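You operate a simulated robot arm through the tools that you are given. There is no shell and no other tool. Be economical: measure what you need, move in short steps, check, and stop when the job is done.

Carry out the task below with a simulated robot arm. There is one attempt and no reset: what you move stays moved.

Task
Count the washers in the pot with the blue lid and stand it on full or short.
Fine: black knob to pieces, hold ref with the white-lid pot on the pan, move that pot to the board, store the count once; short is under the number on the lid. Other keys and knobs, the mouse and the wooden box on the rollers stay as they are.

It is judged by the outcome, as a careful person would: the job done as asked, and still so three seconds after it is handed in. It fails if anything else is knocked over, pushed out of place, dropped, spilled or broken. A push-on lid holds only when it is set on centred and level and pressed home; a screw cap is set on level and turned clockwise until tight.

Robot
A 7-joint arm with a three-finger gripper on a trunk, on a base that drives. Base frame: it is fixed to the floor where the robot stands at the start and does not move with it; the origin is under the middle of the robot, x ahead of it, y to its left, z up. Lengths are in mm, angles in degrees, forces in N, time in s.
With the tool pointing down near the work surface it reaches from about 500 to 940 mm from the robot's upright axis, wherever it stands. Its first joint turns from -166.0 to 166.0 degrees. Places, roughly: black knob on control unit [500, 0, 800]; blue knob marked corner [700, -100, 900]; cream control unit with knob [500, 0, 800]; green slider on control unit [500, 0, 800]; key marked on on green-key balance [600, 300, 900]; key marked on on round-pan balance [500, -100, 900]; key marked print on green-key balance [500, 200, 900]; key marked ref on round-pan balance [500, -200, 900]; key marked store on round-pan balance [500, -200, 900]; key marked tare on green-key balance [500, 200, 900]; key marked tare on round-pan balance [500, -200, 900]; key marked zero on green-key balance [600, 300, 900]; key marked zero on round-pan balance [500, -100, 900]; latch of trim box [500, -800, 800]; left foot of green-key balance [600, 400, 800]; left foot of round-pan balance [800, -100, 900]. Payload 2.69 kg.
The tool frame sits at the grasp point between the pads (the TCP): z along the fingers, y along the line on which they close. The tips reach 29 mm beyond it. Largest opening 120 mm; the body of the gripper starts 78 mm behind the TCP.
Orientation is told as [roll, pitch, yaw] about the base's x, y, z axes, in that order, counted from this pose: with the fingers straight down and closing along the base's y, the tool's x points along the base's -x, its y along +y and its z along -z.

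Tools
- The arm moves only by the tool arm_command. Its argument "steps" is a list of rows, each an object of numbers (a shift or turn left out is 0, a gripper value left out holds the last): "x", "y", "z": the shift along the tool's x, y, z in units of 250 mm (1.0 is 250 mm); "rx", "ry", "rz": the turn, a rotation vector about the tool's x, y, z in units of 45 degrees (1.0 is 45 degrees); "jaw": the finger opening in mm, from 0 to 120. In form: [{"x": .., "y": .., "z": .., "rx": .., "ry": .., "rz": .., "jaw": ..}, ...]. A call has 1 to 8 rows; each row is the pose to reach, as a shift and turn from the pose commanded when the call began, along the tool's axes at that moment. A call with a number of a shift or a turn outside -1 to 1 is refused whole. A row lasts 0.2 s, in which the tool goes at most 50 mm and 8.6 degrees; a call with a longer step from one row to the next is refused whole, and so is a gripper value outside its range. A pose out of reach is approached as far as the arm can. The call stops where the force on the tool passes 40 N (or 10 N more than at its start, if that is more) or the arm is blocked; 0.2 s more then pass. Each finger halts on what it meets, pressing with about 30 N; the grip force reading is that of the motor and also rises with nothing between the fingers. The clock runs only during rows and for 0.2 s after the last one: add rows that repeat a pose to give the fingers time. The reply holds the time, the measured pose of the TCP, the force on the tool along the base axes, the opening and the grip force, in the units named above and with some noise, with the torque about the TCP (base axes, N m) and any sound that the robot's microphone picked up.
- Cameras (640 x 400 px; columns grow to the right, rows downward): "scene" is now at [221.1, 4.5, 1270.4]; the picture's right is [0.08, -1.00, 0.00], its down [-0.86, -0.07, -0.51] and it looks along [0.50, 0.04, -0.86] (base axes); focal length 215 px, centre (320, 200). "wrist" rides on the gripper at [63, 0, -104] in the tool frame; the picture's right is [0.00, 1.00, 0.00], its down [-0.83, 0.00, -0.56] and it looks along [-0.56, 0.00, 0.83] (tool axes); focal length 275 px, centre (320, 200).
- grab_frame(camera): a new picture of that camera. It takes no simulated time.
- slide_trunk(by): slides the trunk up (or, below 0, down) by that many mm; the arm and the scene camera ride with it, the base frame stays. It gives what a move gives, with no picture.
- base_move(legs): drives the robot by 1 to 6 legs, each [ahead, left, turn to the left] in mm, mm and degrees, along the robot's own axes; the way and the turn of a leg run together, so that a leg with both is an arc; at most 1500 mm and 180 degrees a leg. The arm and the cameras ride along, it lands a little off, and it stops where it bumps. It gives what a move gives.
- pan_tilt(pan, tilt): turns the head with the scene camera to pan (to the left, within 86 degrees either way) and tilt (down, from -29 to 69), counted from straight ahead of the robot. It gives what a move gives.
- pixel_to_xyz(camera, pixels): for up to 12 pixels [column, row] of the newest picture of that camera ("zoom" is the newest enlarged one), the place [x, y, z] in the base frame of the surface seen there, good to about 2 mm. It takes no simulated time.
- zoom(camera, box): a new picture of the part [left, top, right, bottom] of that camera's present view, enlarged. It takes no simulated time.
- close_job(): hands the job in; it is judged then, once.

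Keep the steps short. Do not move on a guess: measure, check each grasp and each placing, and mend mistakes. In all there are 80 turns and 52 pictures (those below and enlarged ones count). Leave the gripper open and the arm clear of the work at the hand-in unless told otherwise, and finish with a single line.

The tools are called after "Emit:" as a command line: name --argument value ..., lists and objects as JSON in quotes. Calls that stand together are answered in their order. arm_command: Moves the arm, as the interface text tells. Its arguments: {"type":"object","properties":{"steps":{"type":"array"}},"required":["steps"]} The other tools are called the same way: slide_trunk (by) slides the trunk up or down; base_move (legs) drives the base; pan_tilt (pan, tilt) turns the head that bears the scene camera; grab_frame (camera) takes a picture; pixel_to_xyz (camera, pixels) gives the place of the surface under pixels of a picture; zoom (camera, box) takes an enlarged picture of a part of a camera's view; close_job () hands the job in.

At the start:

```text
clock: 0.0
tool_pos: [549.4, 24.1, 999.9]
orientation: [0.0, 0.0, 0.0]
wrist_force: [0.4, 0.1, -0.5]
wrist_torque: [0.0, 0.01, -0.02]
gripper_width: 120.1
grip_force: 0.1
trunk travel left (down, up): [-550.0, 63.0]
robot x, y, heading: [-1.1, 1.8, -0.2]
head pan, tilt: [4.8, 59.6]
```

scene: 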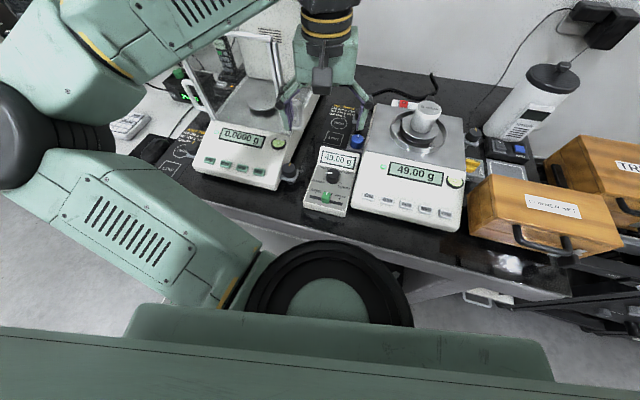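
wrist: 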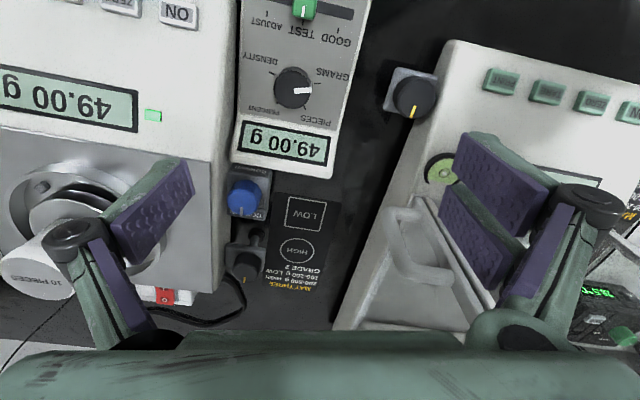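

I see the white-lid pot ("10 PIECES") on the round-pan balance, which reads 49.00 g, and the control unit with the black knob between the two balances. I'll enlarge the relevant parts of the view.

Emit:
zoom --camera "scene" --box '[290, 60, 490, 240]'

Emit:
zoom --camera "scene" --box '[80, 40, 320, 200]'

Emit:
zoom --camera "wrist" --box '[180, 0, 440, 200]'

```text
2.22 times, centred on (390, 150) of scene
```

zoom: 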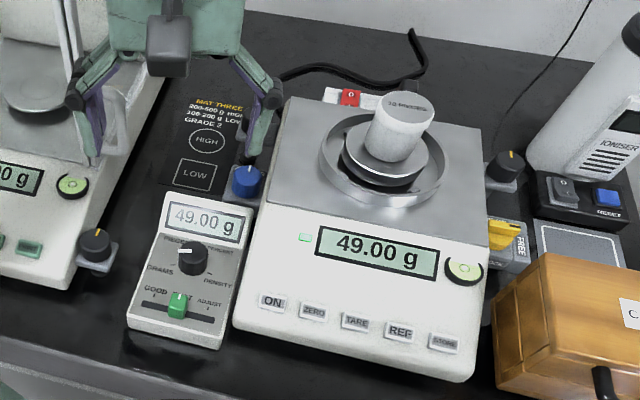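

```text
2.50 times, centred on (200, 120) of scene
```

zoom: 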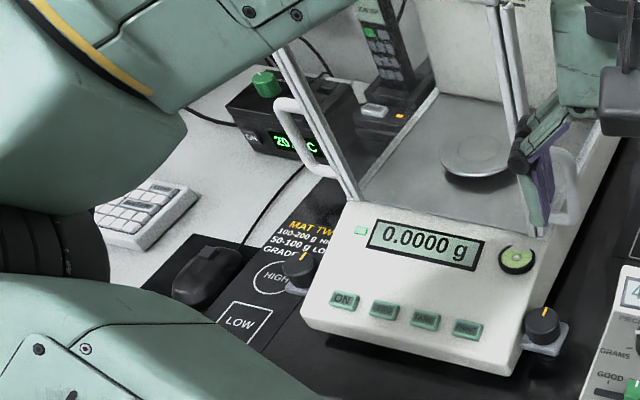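

```text
2.00 times, centred on (310, 100) of wrist
```

zoom: 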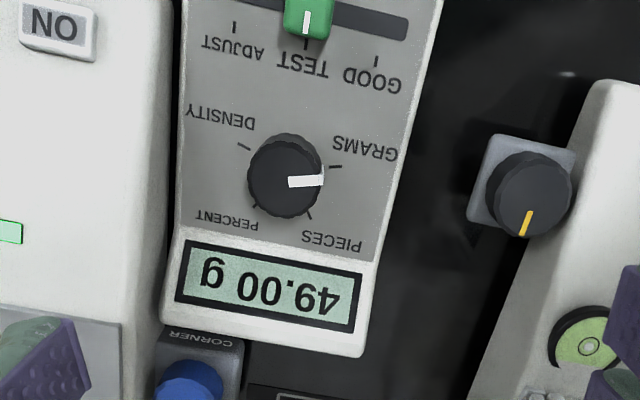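

The knob points to GRAMS, and PIECES is the next mark. I haven't found the blue-lid pot, the board or the full/short places yet, so I'll pan the head right and look.

Emit:
pan_tilt --pan -50 --tilt 45

Emit:
grab_frame --camera "scene"

Emit:
pan_tilt --pan 50 --tilt 45

Emit:
grab_frame --camera "scene"

```text
clock: 1.2
tool_pos: [549.2, 24.8, 1000.5]
orientation: [0.1, 0.0, 0.0]
wrist_force: [-0.6, 0.5, 0.3]
wrist_torque: [0.01, 0.01, 0.02]
gripper_width: 120.1
grip_force: 0.0
trunk travel left (down, up): [-550.0, 63.0]
robot x, y, heading: [1.2, -1.0, 0.1]
head pan, tilt: [-50.0, 45.0]
```

```text
46 pictures are left
```

scene: 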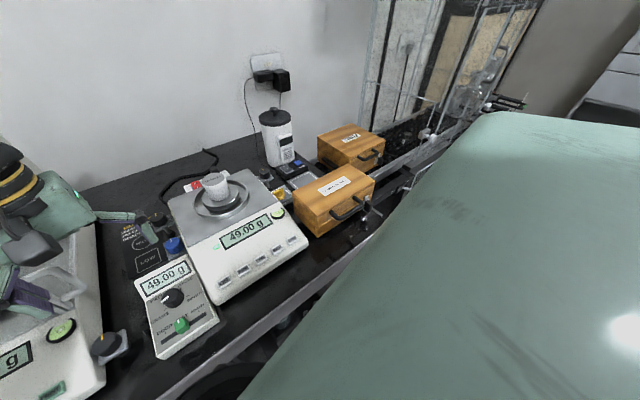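

```text
clock: 3.0
tool_pos: [549.4, 25.4, 1000.2]
orientation: [0.0, -0.1, 0.0]
wrist_force: [0.3, -1.0, 0.0]
wrist_torque: [0.0, -0.02, 0.01]
gripper_width: 120.1
grip_force: 0.0
trunk travel left (down, up): [-550.0, 63.0]
robot x, y, heading: [0.4, 3.9, 0.0]
head pan, tilt: [50.0, 45.0]
```

```text
45 pictures are left
```

scene: 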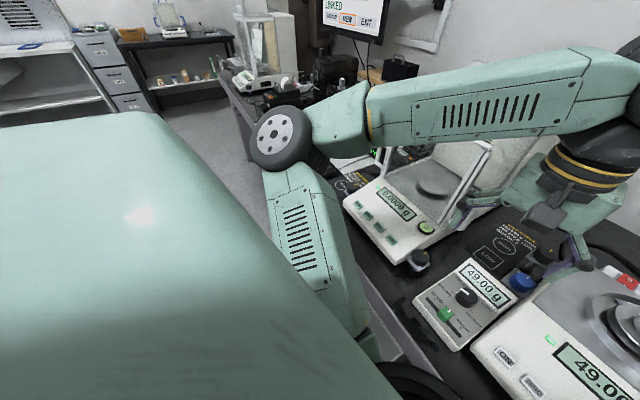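

Two wooden boxes are on the right, and to the left there are further benches with small items and a screen. I'll enlarge this left view, then look right again.

Emit:
zoom --camera "scene" --box '[220, 0, 420, 125]'

Emit:
zoom --camera "scene" --box '[60, 0, 260, 125]'

Emit:
pan_tilt --pan -45 --tilt 40

Emit:
zoom --camera "scene" --box '[200, 70, 440, 220]'

```text
3.20 times, centred on (320, 62) of scene
```

zoom: 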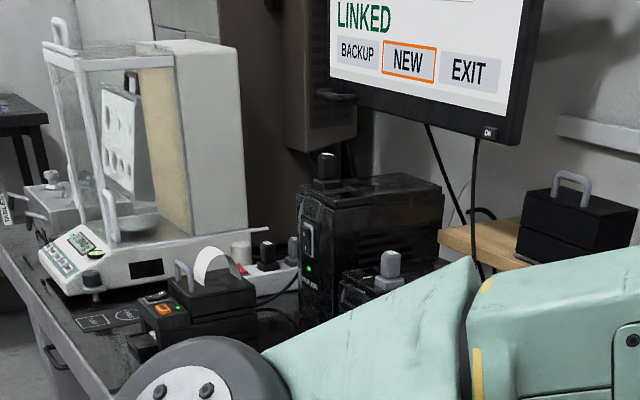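

```text
3.20 times, centred on (160, 62) of scene
```

zoom: 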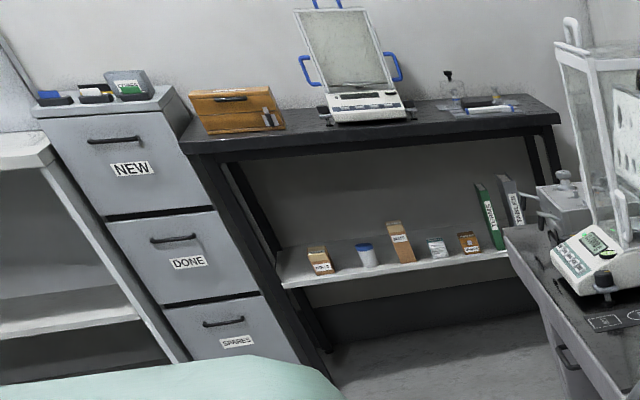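

```text
clock: 4.7
tool_pos: [550.6, 24.0, 1000.0]
orientation: [0.0, 0.0, -0.1]
wrist_force: [0.6, -0.2, 0.0]
wrist_torque: [-0.01, -0.01, 0.0]
gripper_width: 119.8
grip_force: 0.0
trunk travel left (down, up): [-550.0, 63.0]
robot x, y, heading: [0.9, 0.3, 0.0]
head pan, tilt: [-45.0, 40.0]
```

```text
2.67 times, centred on (320, 145) of scene
```

zoom: 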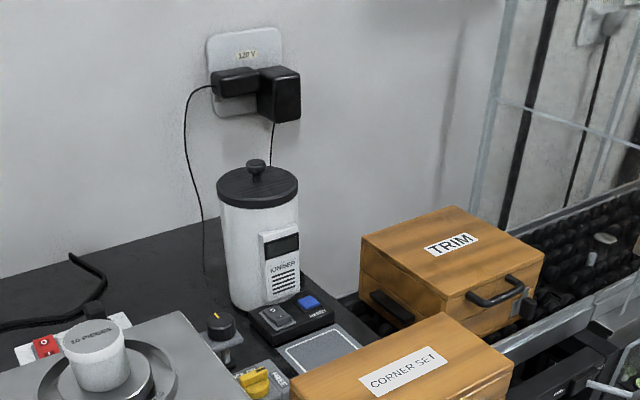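

The TRIM box is the one on the rollers. I still don't see the board or full/short, so I'll look further to the right and further to the left.

Emit:
pan_tilt --pan -86 --tilt 25

Emit:
grab_frame --camera "scene"

Emit:
pan_tilt --pan 86 --tilt 15

Emit:
grab_frame --camera "scene"

Emit:
pan_tilt --pan 0 --tilt 30

Emit:
grab_frame --camera "scene"

```text
clock: 5.8
tool_pos: [550.4, 24.8, 999.9]
orientation: [0.0, -0.1, 0.0]
wrist_force: [0.5, -0.5, -0.1]
wrist_torque: [-0.05, 0.01, 0.03]
gripper_width: 120.1
grip_force: 0.0
trunk travel left (down, up): [-550.0, 63.0]
robot x, y, heading: [-1.1, -1.8, 0.0]
head pan, tilt: [-85.9, 25.0]
```

```text
41 pictures are left
```

scene: 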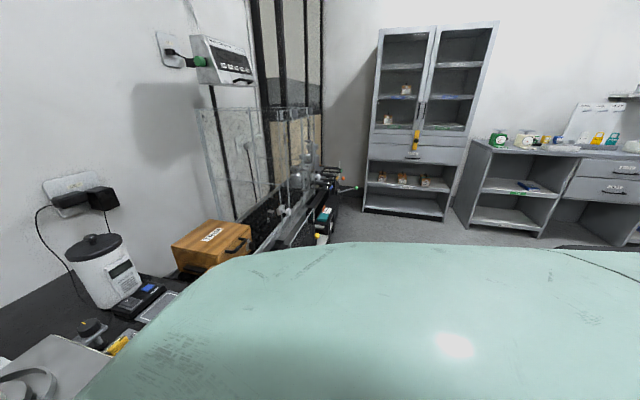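

```text
clock: 8.4
tool_pos: [548.9, 24.1, 999.3]
orientation: [0.0, 0.0, 0.0]
wrist_force: [1.6, 0.0, 1.1]
wrist_torque: [0.01, -0.02, 0.01]
gripper_width: 119.9
grip_force: 0.0
trunk travel left (down, up): [-550.0, 63.0]
robot x, y, heading: [-2.0, -1.5, -0.1]
head pan, tilt: [85.9, 15.0]
```

```text
40 pictures are left
```

scene: 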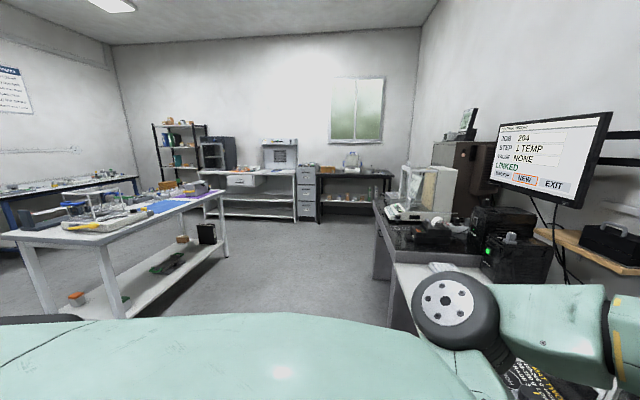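

```text
clock: 10.0
tool_pos: [548.9, 26.3, 1000.2]
orientation: [0.1, 0.0, 0.0]
wrist_force: [-0.1, 0.0, -0.7]
wrist_torque: [0.02, 0.01, -0.03]
gripper_width: 119.8
grip_force: 0.1
trunk travel left (down, up): [-550.0, 63.0]
robot x, y, heading: [1.1, 1.1, 0.1]
head pan, tilt: [0.0, 30.0]
```

```text
39 pictures are left
```

scene: 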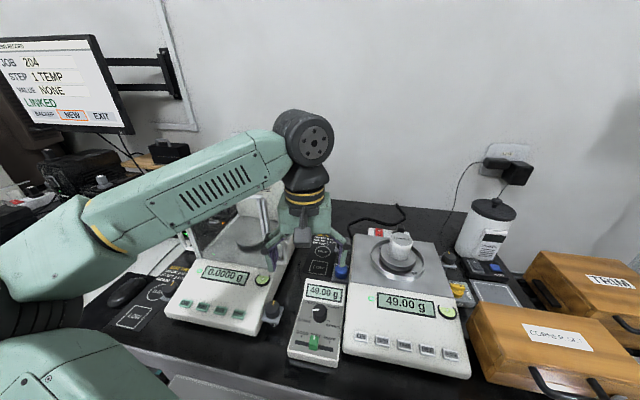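

Neither is in the near view. The right-hand shelves have coloured items and the left rear table has objects, so I'll enlarge both.

Emit:
pan_tilt --pan -86 --tilt 15

Emit:
zoom --camera "scene" --box '[440, 110, 640, 235]'

Emit:
pan_tilt --pan 86 --tilt 15

Emit:
zoom --camera "scene" --box '[0, 120, 240, 270]'

```text
clock: 11.6
tool_pos: [549.7, 24.0, 1001.0]
orientation: [0.0, 0.0, 0.0]
wrist_force: [0.1, 0.9, 0.8]
wrist_torque: [0.01, -0.02, 0.0]
gripper_width: 119.9
grip_force: 0.0
trunk travel left (down, up): [-550.0, 63.0]
robot x, y, heading: [1.7, 0.5, 0.2]
head pan, tilt: [-85.9, 15.0]
```

```text
3.20 times, centred on (540, 172) of scene
```

zoom: 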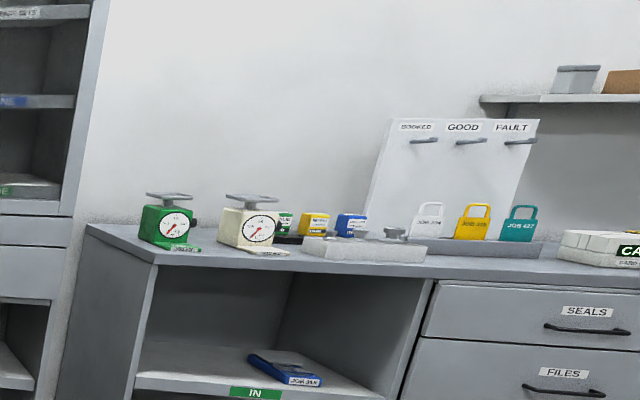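

```text
clock: 14.2
tool_pos: [548.3, 24.1, 1000.2]
orientation: [0.0, -0.1, 0.0]
wrist_force: [-0.3, 0.5, -0.1]
wrist_torque: [-0.05, -0.02, -0.02]
gripper_width: 120.2
grip_force: 0.1
trunk travel left (down, up): [-550.0, 63.0]
robot x, y, heading: [-1.8, 3.0, -0.1]
head pan, tilt: [85.9, 15.0]
```

```text
2.67 times, centred on (120, 195) of scene
```

zoom: 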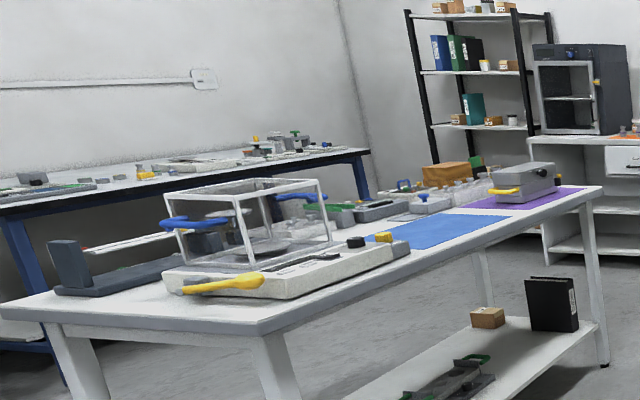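

None of these is the pot. It may be behind me, so I'll check how far the left rear table and the near bench edges are before backing up.

Emit:
pixel_to_xyz --camera "zoom" --pixels '[[262, 335], [5, 305], [600, 200], [605, 350], [400, 225], [555, 200], [490, 65], [20, 200], [365, 155]]'

Emit:
slide_trunk --by 60

```text
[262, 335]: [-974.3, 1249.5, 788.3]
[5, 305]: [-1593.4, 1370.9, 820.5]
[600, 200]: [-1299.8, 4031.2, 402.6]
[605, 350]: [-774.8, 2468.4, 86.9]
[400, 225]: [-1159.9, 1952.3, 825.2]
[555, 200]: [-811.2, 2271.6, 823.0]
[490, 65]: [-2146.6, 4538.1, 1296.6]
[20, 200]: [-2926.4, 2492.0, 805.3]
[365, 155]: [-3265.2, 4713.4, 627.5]
```

```text
clock: 15.2
tool_pos: [549.9, 25.1, 1061.0]
orientation: [-0.2, -0.1, -0.1]
wrist_force: [0.6, 0.0, 0.4]
wrist_torque: [-0.01, 0.03, 0.02]
gripper_width: 120.1
grip_force: 0.0
trunk travel left (down, up): [-610.0, 3.0]
robot x, y, heading: [2.7, -2.4, -0.4]
head pan, tilt: [85.9, 15.0]
```

There's open floor around me: the rear table starts at y ≈ 1250, x < -800. I'll back away 400 mm, turn left 90° and look behind.

Emit:
base_move --legs '[[-400, 0, 0], [0, 0, 90]]'

Emit:
pan_tilt --pan 70 --tilt 25

Emit:
grab_frame --camera "scene"

```text
clock: 21.6
tool_pos: [-417.7, 549.4, 1059.0]
orientation: [0.0, 0.0, 89.5]
wrist_force: [0.4, -0.5, 0.3]
wrist_torque: [-0.03, -0.02, 0.03]
gripper_width: 120.0
grip_force: 0.1
trunk travel left (down, up): [-610.0, 3.0]
robot x, y, heading: [-397.5, 0.8, 89.8]
head pan, tilt: [85.9, 15.0]
```

```text
clock: 22.4
tool_pos: [-417.7, 549.4, 1060.6]
orientation: [-0.1, 0.0, 89.7]
wrist_force: [0.2, 0.2, 0.2]
wrist_torque: [0.0, 0.0, -0.04]
gripper_width: 119.8
grip_force: 0.0
trunk travel left (down, up): [-610.0, 3.0]
robot x, y, heading: [-397.3, 0.1, 89.6]
head pan, tilt: [70.0, 25.0]
```

```text
36 pictures are left
```

scene: 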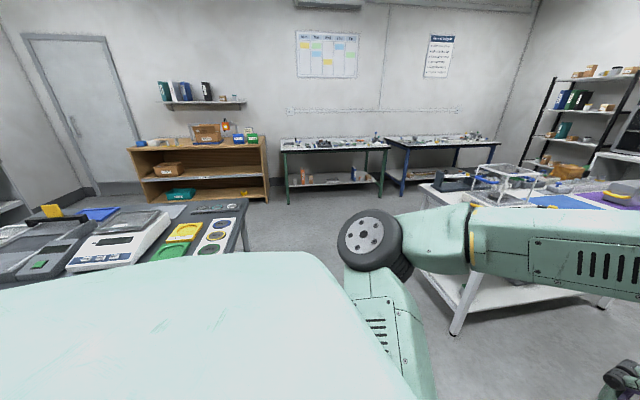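

There's another bench behind with a balance, coloured trays and a plate with rings (lower left). I'll enlarge it and look further round.

Emit:
zoom --camera "scene" --box '[0, 180, 260, 300]'

Emit:
zoom --camera "scene" --box '[120, 90, 280, 210]'

Emit:
pan_tilt --pan 86 --tilt 30

Emit:
grab_frame --camera "scene"

```text
2.46 times, centred on (130, 240) of scene
```

zoom: 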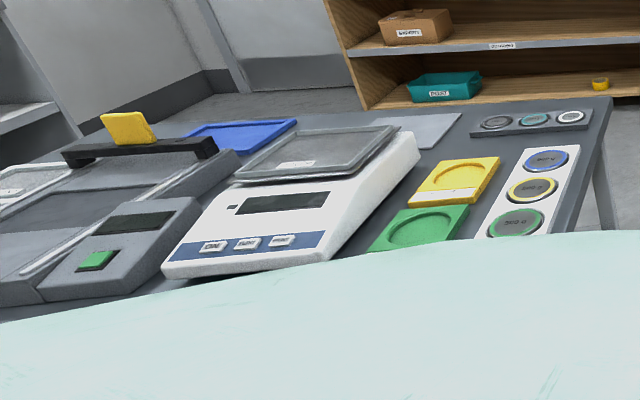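

```text
3.33 times, centred on (200, 150) of scene
```

zoom: 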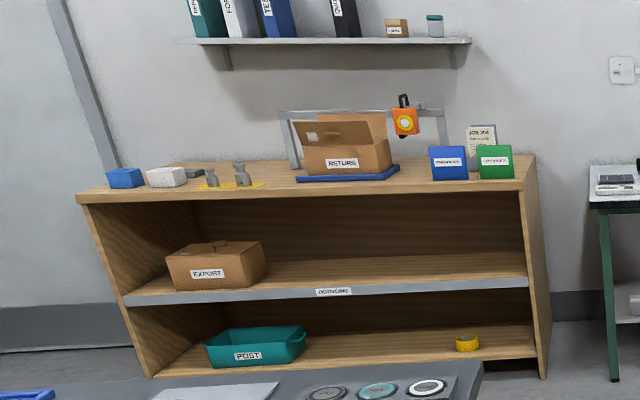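

```text
clock: 23.2
tool_pos: [-418.3, 549.9, 1059.5]
orientation: [0.0, 0.1, 89.7]
wrist_force: [-0.5, -0.5, 0.0]
wrist_torque: [0.0, -0.02, -0.03]
gripper_width: 119.9
grip_force: 0.0
trunk travel left (down, up): [-610.0, 3.0]
robot x, y, heading: [-395.7, 0.9, 89.3]
head pan, tilt: [85.9, 30.0]
```

```text
33 pictures are left
```

scene: 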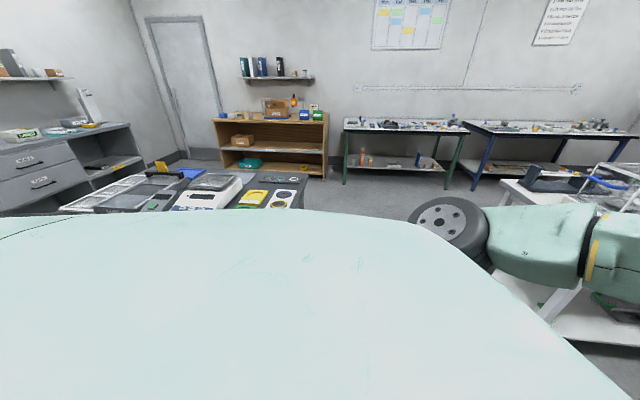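

No pot there. From here, panning fully right looks straight at the home bench without the arm in the way.

Emit:
pan_tilt --pan -86 --tilt 25

Emit:
grab_frame --camera "scene"

```text
clock: 25.8
tool_pos: [-417.1, 550.2, 1060.9]
orientation: [0.0, 0.0, 89.5]
wrist_force: [0.0, -0.6, 0.1]
wrist_torque: [-0.01, 0.02, 0.0]
gripper_width: 119.8
grip_force: 0.1
trunk travel left (down, up): [-610.0, 3.0]
robot x, y, heading: [-397.1, 4.7, 89.7]
head pan, tilt: [-85.9, 25.0]
```

```text
32 pictures are left
```

scene: 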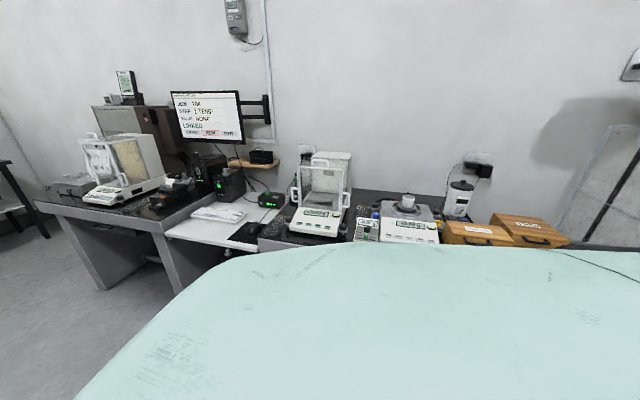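

No blue-lid pot shows here either. I'll turn to face the right-hand side (heading about -60°) and look there.

Emit:
base_move --legs '[[0, 0, -150]]'

Emit:
pan_tilt --pan 0 --tilt 22

Emit:
grab_frame --camera "scene"

```text
clock: 32.5
tool_pos: [-97.0, -461.0, 1060.5]
orientation: [0.1, 0.0, -59.5]
wrist_force: [0.6, 0.5, 0.3]
wrist_torque: [0.03, 0.0, 0.02]
gripper_width: 119.8
grip_force: 0.1
trunk travel left (down, up): [-610.0, 3.0]
robot x, y, heading: [-395.8, 3.2, -59.4]
head pan, tilt: [-85.9, 25.0]
```

```text
clock: 34.1
tool_pos: [-96.3, -460.7, 1059.7]
orientation: [0.0, 0.0, -59.5]
wrist_force: [0.5, 0.1, 0.9]
wrist_torque: [0.01, 0.0, -0.02]
gripper_width: 120.0
grip_force: 0.0
trunk travel left (down, up): [-610.0, 3.0]
robot x, y, heading: [-397.5, 1.0, -59.3]
head pan, tilt: [0.0, 22.0]
```

```text
31 pictures are left
```

scene: 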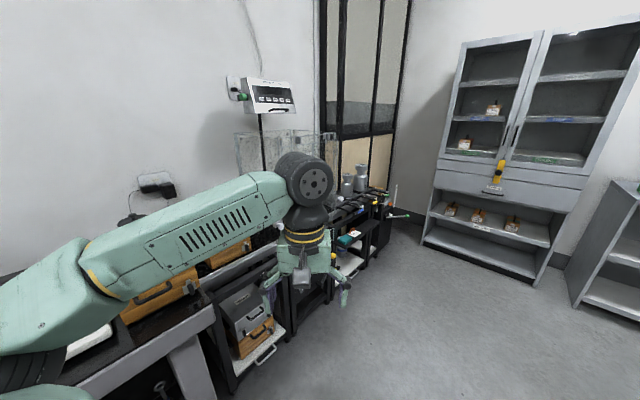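

A bench continues to the right past the rollers, with items on and under it. I'll enlarge that.

Emit:
zoom --camera "scene" --box '[180, 150, 440, 380]'

Emit:
base_move --legs '[[0, 0, -50]]'

Emit:
pan_tilt --pan 50 --tilt 25

Emit:
zoom --camera "scene" --box '[100, 100, 580, 400]'

```text
1.74 times, centred on (310, 265) of scene
```

zoom: 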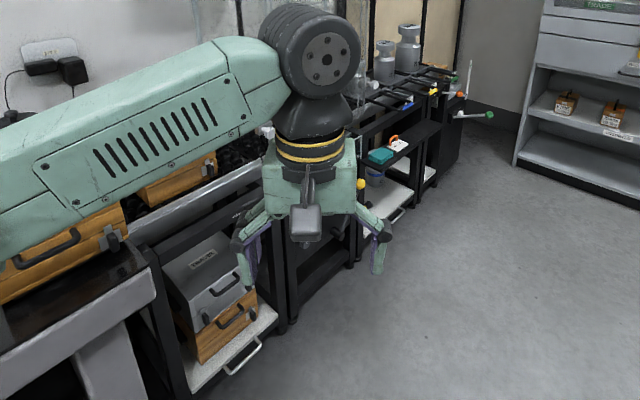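

```text
clock: 36.8
tool_pos: [-561.4, -525.4, 1060.3]
orientation: [0.0, -0.1, -110.0]
wrist_force: [-0.1, -0.3, 0.6]
wrist_torque: [0.01, 0.01, 0.0]
gripper_width: 120.1
grip_force: 0.1
trunk travel left (down, up): [-610.0, 3.0]
robot x, y, heading: [-395.4, -1.6, -109.9]
head pan, tilt: [0.0, 22.0]
```

```text
clock: 38.0
tool_pos: [-562.5, -525.2, 1059.5]
orientation: [0.0, 0.0, -109.9]
wrist_force: [-0.9, -0.2, 0.0]
wrist_torque: [-0.03, 0.01, 0.01]
gripper_width: 119.9
grip_force: 0.0
trunk travel left (down, up): [-610.0, 3.0]
robot x, y, heading: [-394.6, -1.3, -110.0]
head pan, tilt: [50.0, 25.0]
```

```text
1.33 times, centred on (340, 250) of scene
```

zoom: 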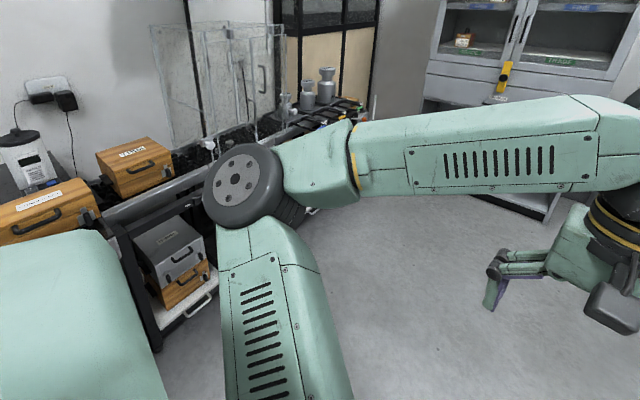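

Nothing on this side. I'll turn back to heading 90° and enlarge the home bench and the left tables.

Emit:
base_move --legs '[[0, 0, 170]]'

Emit:
pan_tilt --pan -66 --tilt 35

Emit:
zoom --camera "scene" --box '[260, 80, 580, 280]'

Emit:
zoom --camera "scene" --box '[0, 80, 320, 280]'

```text
clock: 45.5
tool_pos: [-140.4, 486.0, 1060.8]
orientation: [0.0, 0.0, 59.5]
wrist_force: [-0.1, -0.1, -0.1]
wrist_torque: [0.0, -0.01, 0.0]
gripper_width: 120.0
grip_force: 0.1
trunk travel left (down, up): [-610.0, 3.0]
robot x, y, heading: [-398.0, 2.5, 59.4]
head pan, tilt: [50.0, 25.0]
```

```text
clock: 47.5
tool_pos: [-140.2, 487.2, 1059.1]
orientation: [0.0, 0.0, 59.6]
wrist_force: [-0.4, -0.1, 0.2]
wrist_torque: [0.01, 0.0, 0.0]
gripper_width: 120.0
grip_force: 0.1
trunk travel left (down, up): [-610.0, 3.0]
robot x, y, heading: [-400.1, 1.2, 59.5]
head pan, tilt: [-66.0, 35.0]
```

```text
2.00 times, centred on (420, 180) of scene
```

zoom: 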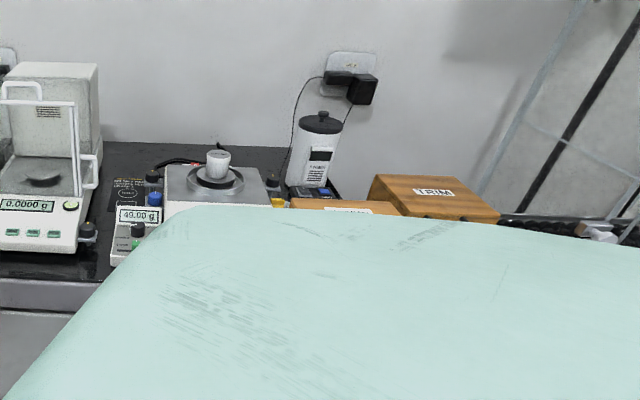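

```text
2.00 times, centred on (160, 180) of scene
```

zoom: 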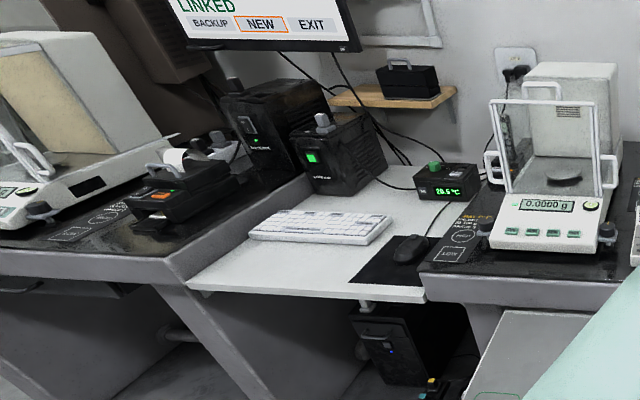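

Not on the home bench. Next, the white table and the far benches to the left.

Emit:
base_move --legs '[[0, 0, 75]]'

Emit:
pan_tilt --pan -45 --tilt 15

Emit:
zoom --camera "scene" --box '[80, 100, 400, 300]'

Emit:
zoom --camera "scene" --box '[340, 100, 600, 260]'

```text
clock: 51.2
tool_pos: [-802.4, 372.6, 1060.1]
orientation: [0.0, 0.1, 134.9]
wrist_force: [0.3, 0.4, 0.0]
wrist_torque: [0.0, 0.0, 0.03]
gripper_width: 119.8
grip_force: 0.0
trunk travel left (down, up): [-610.0, 3.0]
robot x, y, heading: [-400.1, -0.8, 134.9]
head pan, tilt: [-66.0, 35.0]
```

```text
clock: 52.0
tool_pos: [-802.1, 372.2, 1060.4]
orientation: [0.0, 0.1, 134.9]
wrist_force: [-0.7, 0.9, 0.5]
wrist_torque: [0.04, 0.01, 0.0]
gripper_width: 120.1
grip_force: 0.0
trunk travel left (down, up): [-610.0, 3.0]
robot x, y, heading: [-398.3, 2.8, 134.6]
head pan, tilt: [-45.0, 15.0]
```

```text
2.00 times, centred on (240, 200) of scene
```

zoom: 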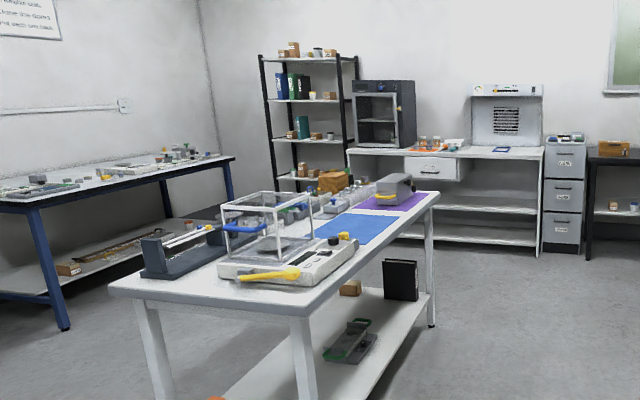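

```text
2.46 times, centred on (470, 180) of scene
```

zoom: 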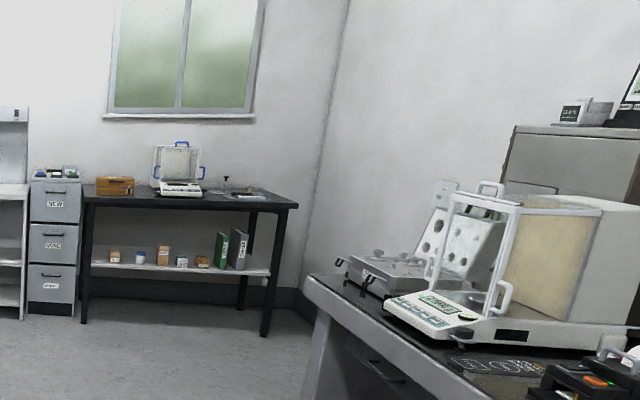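

I'll check the two benches on the back wall, the wooden shelf and the rear grey bench more closely.

Emit:
base_move --legs '[[0, 0, 65]]'

Emit:
pan_tilt --pan -45 --tilt 15

Emit:
zoom --camera "scene" --box '[120, 90, 440, 290]'

Emit:
pan_tilt --pan 45 --tilt 25

Emit:
grab_frame --camera "scene"

```text
clock: 55.4
tool_pos: [-904.0, -214.2, 1059.8]
orientation: [0.0, 0.0, -159.7]
wrist_force: [-1.2, -0.1, 0.2]
wrist_torque: [0.02, 0.01, 0.0]
gripper_width: 120.1
grip_force: 0.1
trunk travel left (down, up): [-610.0, 3.0]
robot x, y, heading: [-396.9, -0.8, -159.6]
head pan, tilt: [-45.0, 15.0]
```

```text
clock: 56.0
tool_pos: [-905.2, -214.2, 1059.6]
orientation: [-0.1, 0.0, -159.7]
wrist_force: [0.5, 0.7, 0.1]
wrist_torque: [0.01, 0.0, -0.02]
gripper_width: 120.1
grip_force: 0.0
trunk travel left (down, up): [-610.0, 3.0]
robot x, y, heading: [-396.0, 0.8, -159.8]
head pan, tilt: [-45.0, 15.0]
```

```text
2.00 times, centred on (280, 190) of scene
```

zoom: 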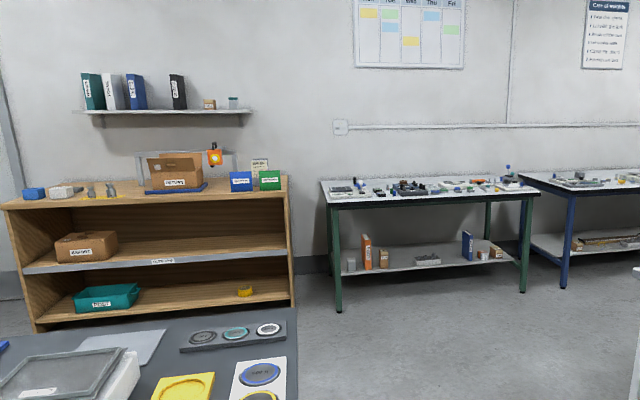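

```text
clock: 57.6
tool_pos: [-904.9, -214.1, 1060.4]
orientation: [-0.1, 0.0, -159.7]
wrist_force: [-0.6, 0.4, 0.7]
wrist_torque: [-0.02, -0.01, -0.02]
gripper_width: 119.8
grip_force: 0.0
trunk travel left (down, up): [-610.0, 3.0]
robot x, y, heading: [-398.3, -2.9, -159.8]
head pan, tilt: [45.0, 25.0]
```

```text
23 pictures are left
```

scene: 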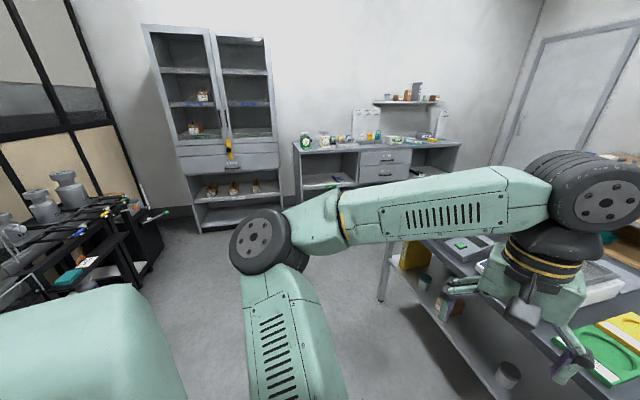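

The rear bench's plate with coloured discs needs a closer look. The wrist camera is almost over it, and I'll pan the scene camera there too.

Emit:
pan_tilt --pan -20 --tilt 35

Emit:
grab_frame --camera "scene"

Emit:
grab_frame --camera "wrist"

```text
clock: 59.0
tool_pos: [-904.3, -214.8, 1059.7]
orientation: [0.0, 0.0, -159.7]
wrist_force: [-0.6, 0.3, -0.8]
wrist_torque: [-0.02, -0.03, 0.0]
gripper_width: 120.1
grip_force: 0.0
trunk travel left (down, up): [-610.0, 3.0]
robot x, y, heading: [-397.4, -0.0, -159.9]
head pan, tilt: [-20.0, 35.0]
```

```text
22 pictures are left
```

scene: 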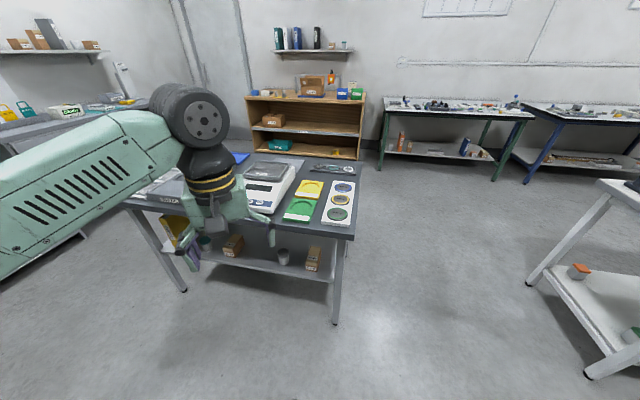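

```text
21 pictures are left
```

wrist: 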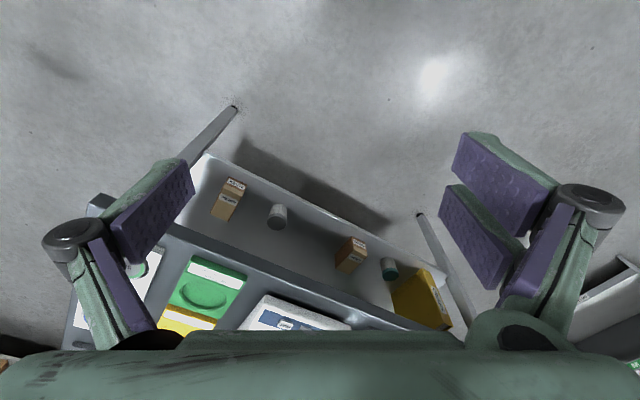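

Emit:
zoom --camera "scene" --box '[230, 145, 370, 235]'

Emit:
pixel_to_xyz --camera "zoom" --pixels '[[320, 280], [355, 195], [515, 190], [500, 250], [495, 300], [440, 375], [550, 385]]'

```text
4.44 times, centred on (300, 190) of scene
```

zoom: 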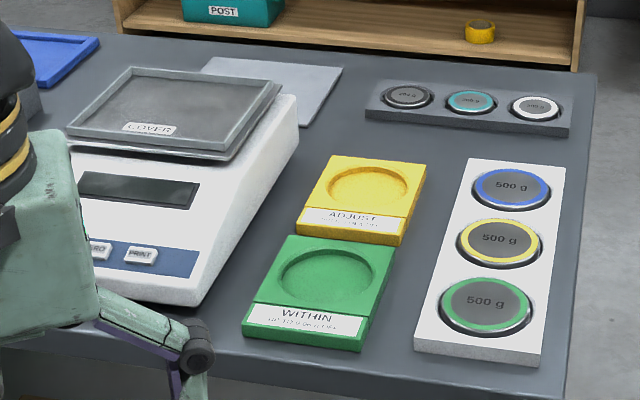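

```text
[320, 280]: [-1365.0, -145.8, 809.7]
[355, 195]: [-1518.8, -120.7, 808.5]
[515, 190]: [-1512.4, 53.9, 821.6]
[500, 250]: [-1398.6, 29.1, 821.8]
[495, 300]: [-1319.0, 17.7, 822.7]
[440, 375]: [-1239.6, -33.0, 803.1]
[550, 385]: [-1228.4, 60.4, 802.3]
```

That's a weights station, not ours. Earlier at heading -60° the black rack past the rollers showed a teal item, a white plate and something round with blue below it. I'll look at that rack in detail.

Emit:
pan_tilt --pan 70 --tilt 25

Emit:
zoom --camera "scene" --box '[100, 140, 320, 300]'

```text
clock: 60.6
tool_pos: [-904.1, -214.0, 1060.6]
orientation: [0.0, 0.0, -159.7]
wrist_force: [0.0, 0.5, -0.2]
wrist_torque: [0.01, 0.0, -0.01]
gripper_width: 120.1
grip_force: 0.1
trunk travel left (down, up): [-610.0, 3.0]
robot x, y, heading: [-395.6, 2.7, -159.8]
head pan, tilt: [70.0, 25.0]
```

```text
2.50 times, centred on (210, 220) of scene
```

zoom: 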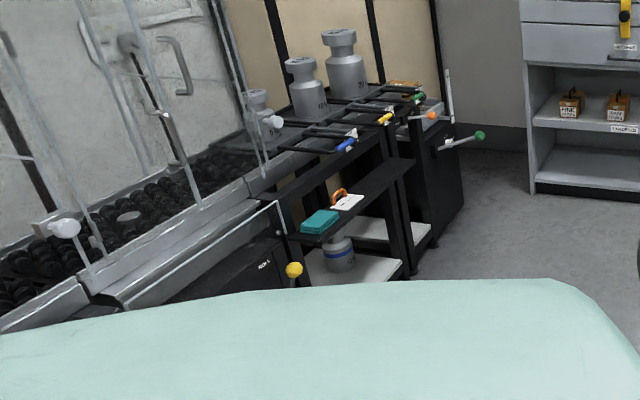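

That's only a canister weight. I'll drive up the aisle to see the white table and the far shelves from nearer.

Emit:
base_move --legs '[[0, 0, -110], [700, 0, 0]]'

Emit:
pan_tilt --pan 40 --tilt 22

Emit:
grab_frame --camera "scene"

```text
clock: 69.2
tool_pos: [-419.8, 1249.2, 1059.5]
orientation: [0.1, 0.0, 89.8]
wrist_force: [-0.2, 0.1, -0.6]
wrist_torque: [0.0, -0.01, 0.0]
gripper_width: 120.0
grip_force: 0.0
trunk travel left (down, up): [-610.0, 3.0]
robot x, y, heading: [-399.3, 700.6, 89.7]
head pan, tilt: [70.0, 25.0]
```

```text
clock: 70.2
tool_pos: [-421.0, 1249.9, 1060.2]
orientation: [0.0, 0.0, 89.8]
wrist_force: [0.1, -0.7, 0.3]
wrist_torque: [0.01, 0.04, 0.01]
gripper_width: 119.8
grip_force: 0.0
trunk travel left (down, up): [-610.0, 3.0]
robot x, y, heading: [-393.9, 700.8, 89.9]
head pan, tilt: [40.0, 22.0]
```

```text
18 pictures are left
```

scene: 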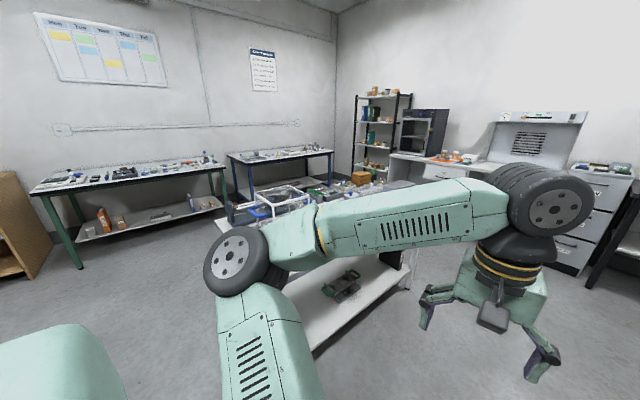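

The arm blocks the view, so I'll turn left 30° and aim the camera right, past the arm, at the far shelf that holds a small blue-topped pot.

Emit:
base_move --legs '[[0, 0, 35]]'

Emit:
pan_tilt --pan -35 --tilt 15

Emit:
zoom --camera "scene" --box '[190, 130, 430, 280]'

```text
clock: 72.3
tool_pos: [-729.7, 1139.7, 1059.8]
orientation: [0.0, -0.1, 124.5]
wrist_force: [0.5, 0.4, 0.1]
wrist_torque: [0.0, -0.01, 0.0]
gripper_width: 120.3
grip_force: 0.1
trunk travel left (down, up): [-610.0, 3.0]
robot x, y, heading: [-395.9, 700.6, 124.6]
head pan, tilt: [40.0, 22.0]
```

```text
clock: 73.7
tool_pos: [-728.7, 1138.0, 1060.3]
orientation: [0.0, 0.0, 124.5]
wrist_force: [0.7, 0.0, 0.1]
wrist_torque: [0.01, 0.0, 0.03]
gripper_width: 120.1
grip_force: 0.1
trunk travel left (down, up): [-610.0, 3.0]
robot x, y, heading: [-396.4, 693.9, 124.4]
head pan, tilt: [-35.0, 15.0]
```

```text
2.67 times, centred on (310, 205) of scene
```

zoom: 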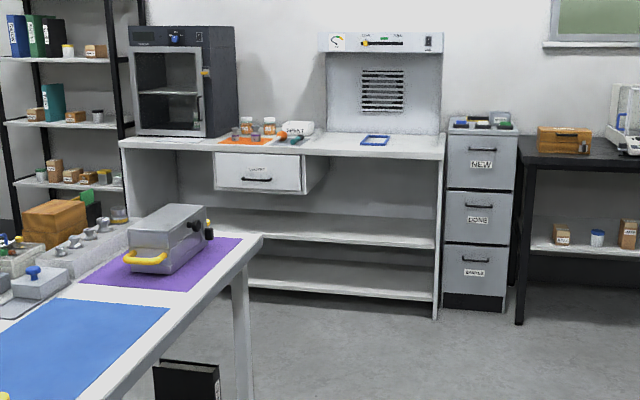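

There are plenty of containers here but no full/short places. Next, the two workbenches along the back wall, viewed from nearer with the arm turned aside.

Emit:
base_move --legs '[[0, 0, 80], [-150, -250, 0]]'

Emit:
pan_tilt --pan -50 --tilt 15

Emit:
zoom --camera "scene" --box '[200, 140, 480, 315]'

```text
clock: 79.8
tool_pos: [-853.1, 736.1, 1061.4]
orientation: [0.1, 0.0, -155.2]
wrist_force: [-0.1, 0.1, -0.3]
wrist_torque: [-0.01, 0.04, 0.05]
gripper_width: 120.3
grip_force: 0.1
trunk travel left (down, up): [-610.0, 3.0]
robot x, y, heading: [-366.1, 987.0, -155.5]
head pan, tilt: [-35.0, 15.0]
```

```text
clock: 80.6
tool_pos: [-853.9, 735.6, 1059.9]
orientation: [0.0, 0.1, -155.3]
wrist_force: [0.2, -1.1, -0.1]
wrist_torque: [0.01, 0.01, -0.04]
gripper_width: 119.9
grip_force: 0.1
trunk travel left (down, up): [-610.0, 3.0]
robot x, y, heading: [-364.6, 987.5, -155.4]
head pan, tilt: [-50.0, 15.0]
```

```text
2.29 times, centred on (340, 228) of scene
```

zoom: 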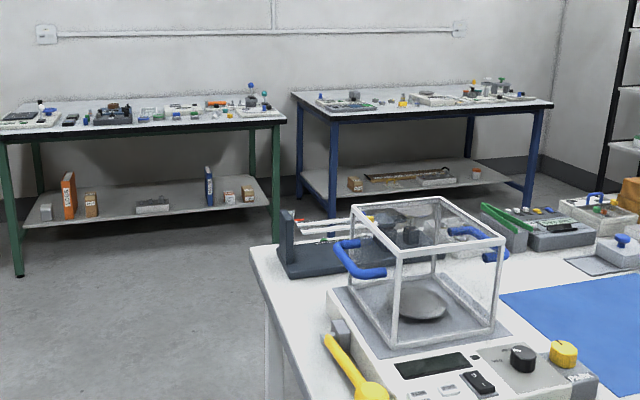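

The two back benches carry many small things, so I'll enlarge each of them strongly.

Emit:
zoom --camera "scene" --box '[195, 165, 325, 245]'

Emit:
zoom --camera "scene" --box '[320, 165, 450, 245]'

```text
4.92 times, centred on (260, 205) of scene
```

zoom: 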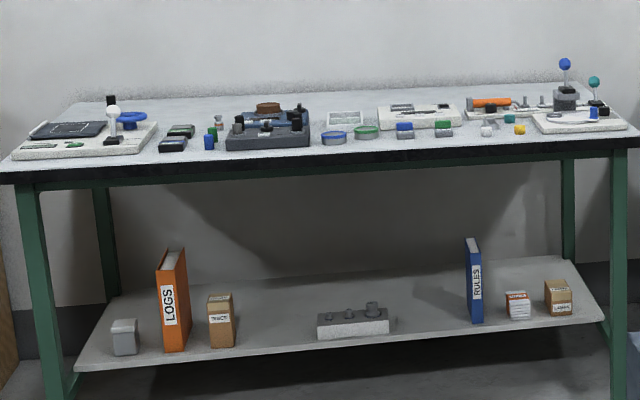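

```text
4.92 times, centred on (385, 205) of scene
```

zoom: 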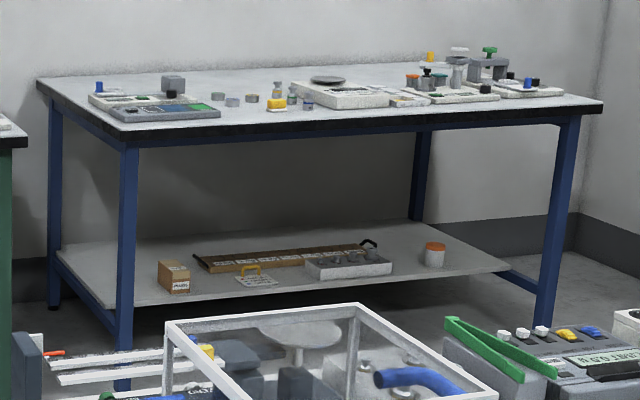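

The blue-legged bench has a balance with small pots beside it (zoom px 230–310, row 100). I'll measure them and the aisle.

Emit:
pixel_to_xyz --camera "zoom" --pixels '[[328, 80], [308, 104], [232, 101], [277, 104], [130, 128], [590, 108], [380, 100], [412, 78], [165, 112], [433, 250]]'

```text
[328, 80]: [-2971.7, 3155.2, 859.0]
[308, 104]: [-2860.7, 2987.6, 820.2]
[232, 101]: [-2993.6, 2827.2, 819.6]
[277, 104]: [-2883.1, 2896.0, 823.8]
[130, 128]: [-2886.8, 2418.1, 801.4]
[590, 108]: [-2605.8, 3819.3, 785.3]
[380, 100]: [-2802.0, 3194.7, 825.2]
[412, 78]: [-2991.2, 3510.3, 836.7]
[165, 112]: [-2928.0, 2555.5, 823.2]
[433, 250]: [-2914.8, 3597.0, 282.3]
```

Enlarging the pots further is cheaper than driving there.

Emit:
zoom --camera "scene" --box '[336, 168, 416, 200]'

```text
8.00 times, centred on (376, 184) of scene
```

zoom: 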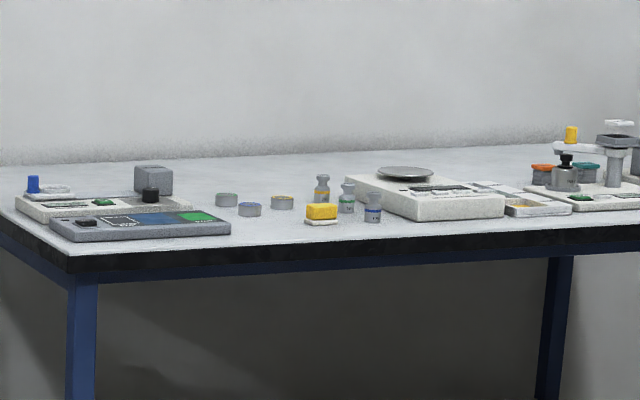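

Those are weights, not pots. I haven't yet seen the low front of the home bench, so I'll turn here to look back at it with the arm out of the view.

Emit:
base_move --legs '[[0, 0, 175], [-250, 0, 0]]'

Emit:
pan_tilt --pan -70 --tilt 22

Emit:
grab_frame --camera "scene"

```text
clock: 89.7
tool_pos: [-88.3, 1107.9, 1060.2]
orientation: [-0.1, 0.1, 18.6]
wrist_force: [-0.2, 0.0, 0.1]
wrist_torque: [0.03, -0.01, 0.02]
gripper_width: 120.3
grip_force: 0.1
trunk travel left (down, up): [-610.0, 3.0]
robot x, y, heading: [-600.5, 907.8, 18.5]
head pan, tilt: [-50.0, 15.0]
```

```text
clock: 90.5
tool_pos: [-86.8, 1107.2, 1059.0]
orientation: [0.0, -0.1, 18.6]
wrist_force: [-0.7, 0.8, 0.4]
wrist_torque: [-0.01, 0.0, 0.02]
gripper_width: 120.0
grip_force: 0.1
trunk travel left (down, up): [-610.0, 3.0]
robot x, y, heading: [-605.0, 905.0, 18.6]
head pan, tilt: [-70.0, 22.0]
```

```text
12 pictures are left
```

scene: 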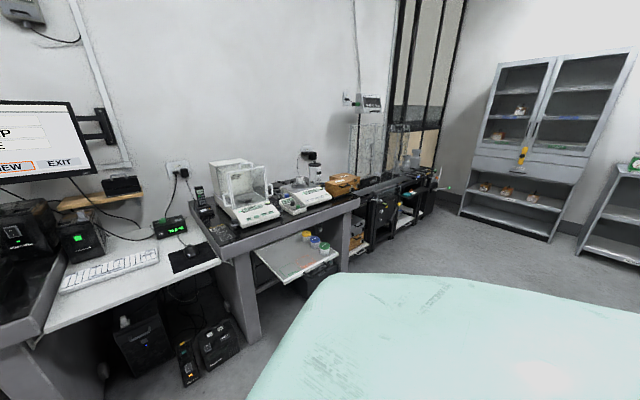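

Found it: there's a lower shelf under the home bench with three pots (px 306–325, rows 235–250), their lids looking white, green/yellow and blue. I'll enlarge and measure.

Emit:
zoom --camera "scene" --box '[240, 200, 360, 290]'

Emit:
pixel_to_xyz --camera "scene" --pixels '[[306, 233], [315, 240], [324, 246], [290, 278], [258, 251], [335, 262], [290, 240], [310, 256], [240, 250], [345, 212]]'

```text
4.44 times, centred on (300, 245) of scene
```

zoom: 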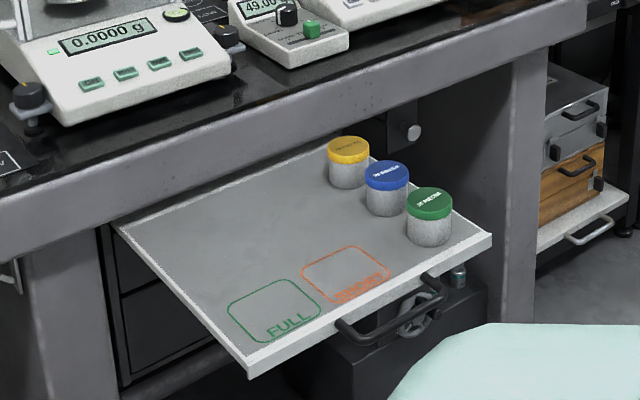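

```text
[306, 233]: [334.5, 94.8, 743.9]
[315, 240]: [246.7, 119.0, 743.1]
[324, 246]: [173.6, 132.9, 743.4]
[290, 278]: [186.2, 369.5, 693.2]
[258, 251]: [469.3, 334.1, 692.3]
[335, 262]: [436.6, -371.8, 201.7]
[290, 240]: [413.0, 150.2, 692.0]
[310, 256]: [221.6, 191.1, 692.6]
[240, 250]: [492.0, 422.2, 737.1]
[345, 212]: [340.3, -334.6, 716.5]
```

I now have the layout: a pull-out board at z ≈ 692 under the bench carries the yellow-, blue- and green-lid pots and the FULL and SHORT outlines, with the blue-lid pot at about (247, 119). I'll stand at about (-50, -400) facing the bench, where the board, knob, keys and pan are all in reach, starting with the sideways travel.

Emit:
base_move --legs '[[0, 0, -18.5], [0, -1305, 0]]'

Emit:
pixel_to_xyz --camera "zoom" --pixels '[[388, 168], [430, 193], [348, 142], [280, 310], [350, 275], [250, 362], [490, 238], [150, 210], [390, 345], [530, 75], [300, 140], [388, 290]]'

```text
clock: 101.9
tool_pos: [-46.8, -367.6, 1060.5]
orientation: [0.0, -0.2, 0.3]
wrist_force: [-0.2, 0.5, 0.3]
wrist_torque: [-0.01, 0.0, -0.02]
gripper_width: 120.1
grip_force: 0.1
trunk travel left (down, up): [-610.0, 3.0]
robot x, y, heading: [-595.7, -394.5, 0.3]
head pan, tilt: [-70.0, 22.0]
```

```text
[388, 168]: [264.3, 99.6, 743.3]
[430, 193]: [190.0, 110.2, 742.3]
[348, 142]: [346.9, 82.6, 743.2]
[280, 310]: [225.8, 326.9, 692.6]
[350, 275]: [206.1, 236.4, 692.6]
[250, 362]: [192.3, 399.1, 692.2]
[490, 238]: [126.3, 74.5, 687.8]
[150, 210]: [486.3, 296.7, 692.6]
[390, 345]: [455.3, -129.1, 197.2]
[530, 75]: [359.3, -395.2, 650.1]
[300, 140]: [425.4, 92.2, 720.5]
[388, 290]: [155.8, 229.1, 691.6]
```

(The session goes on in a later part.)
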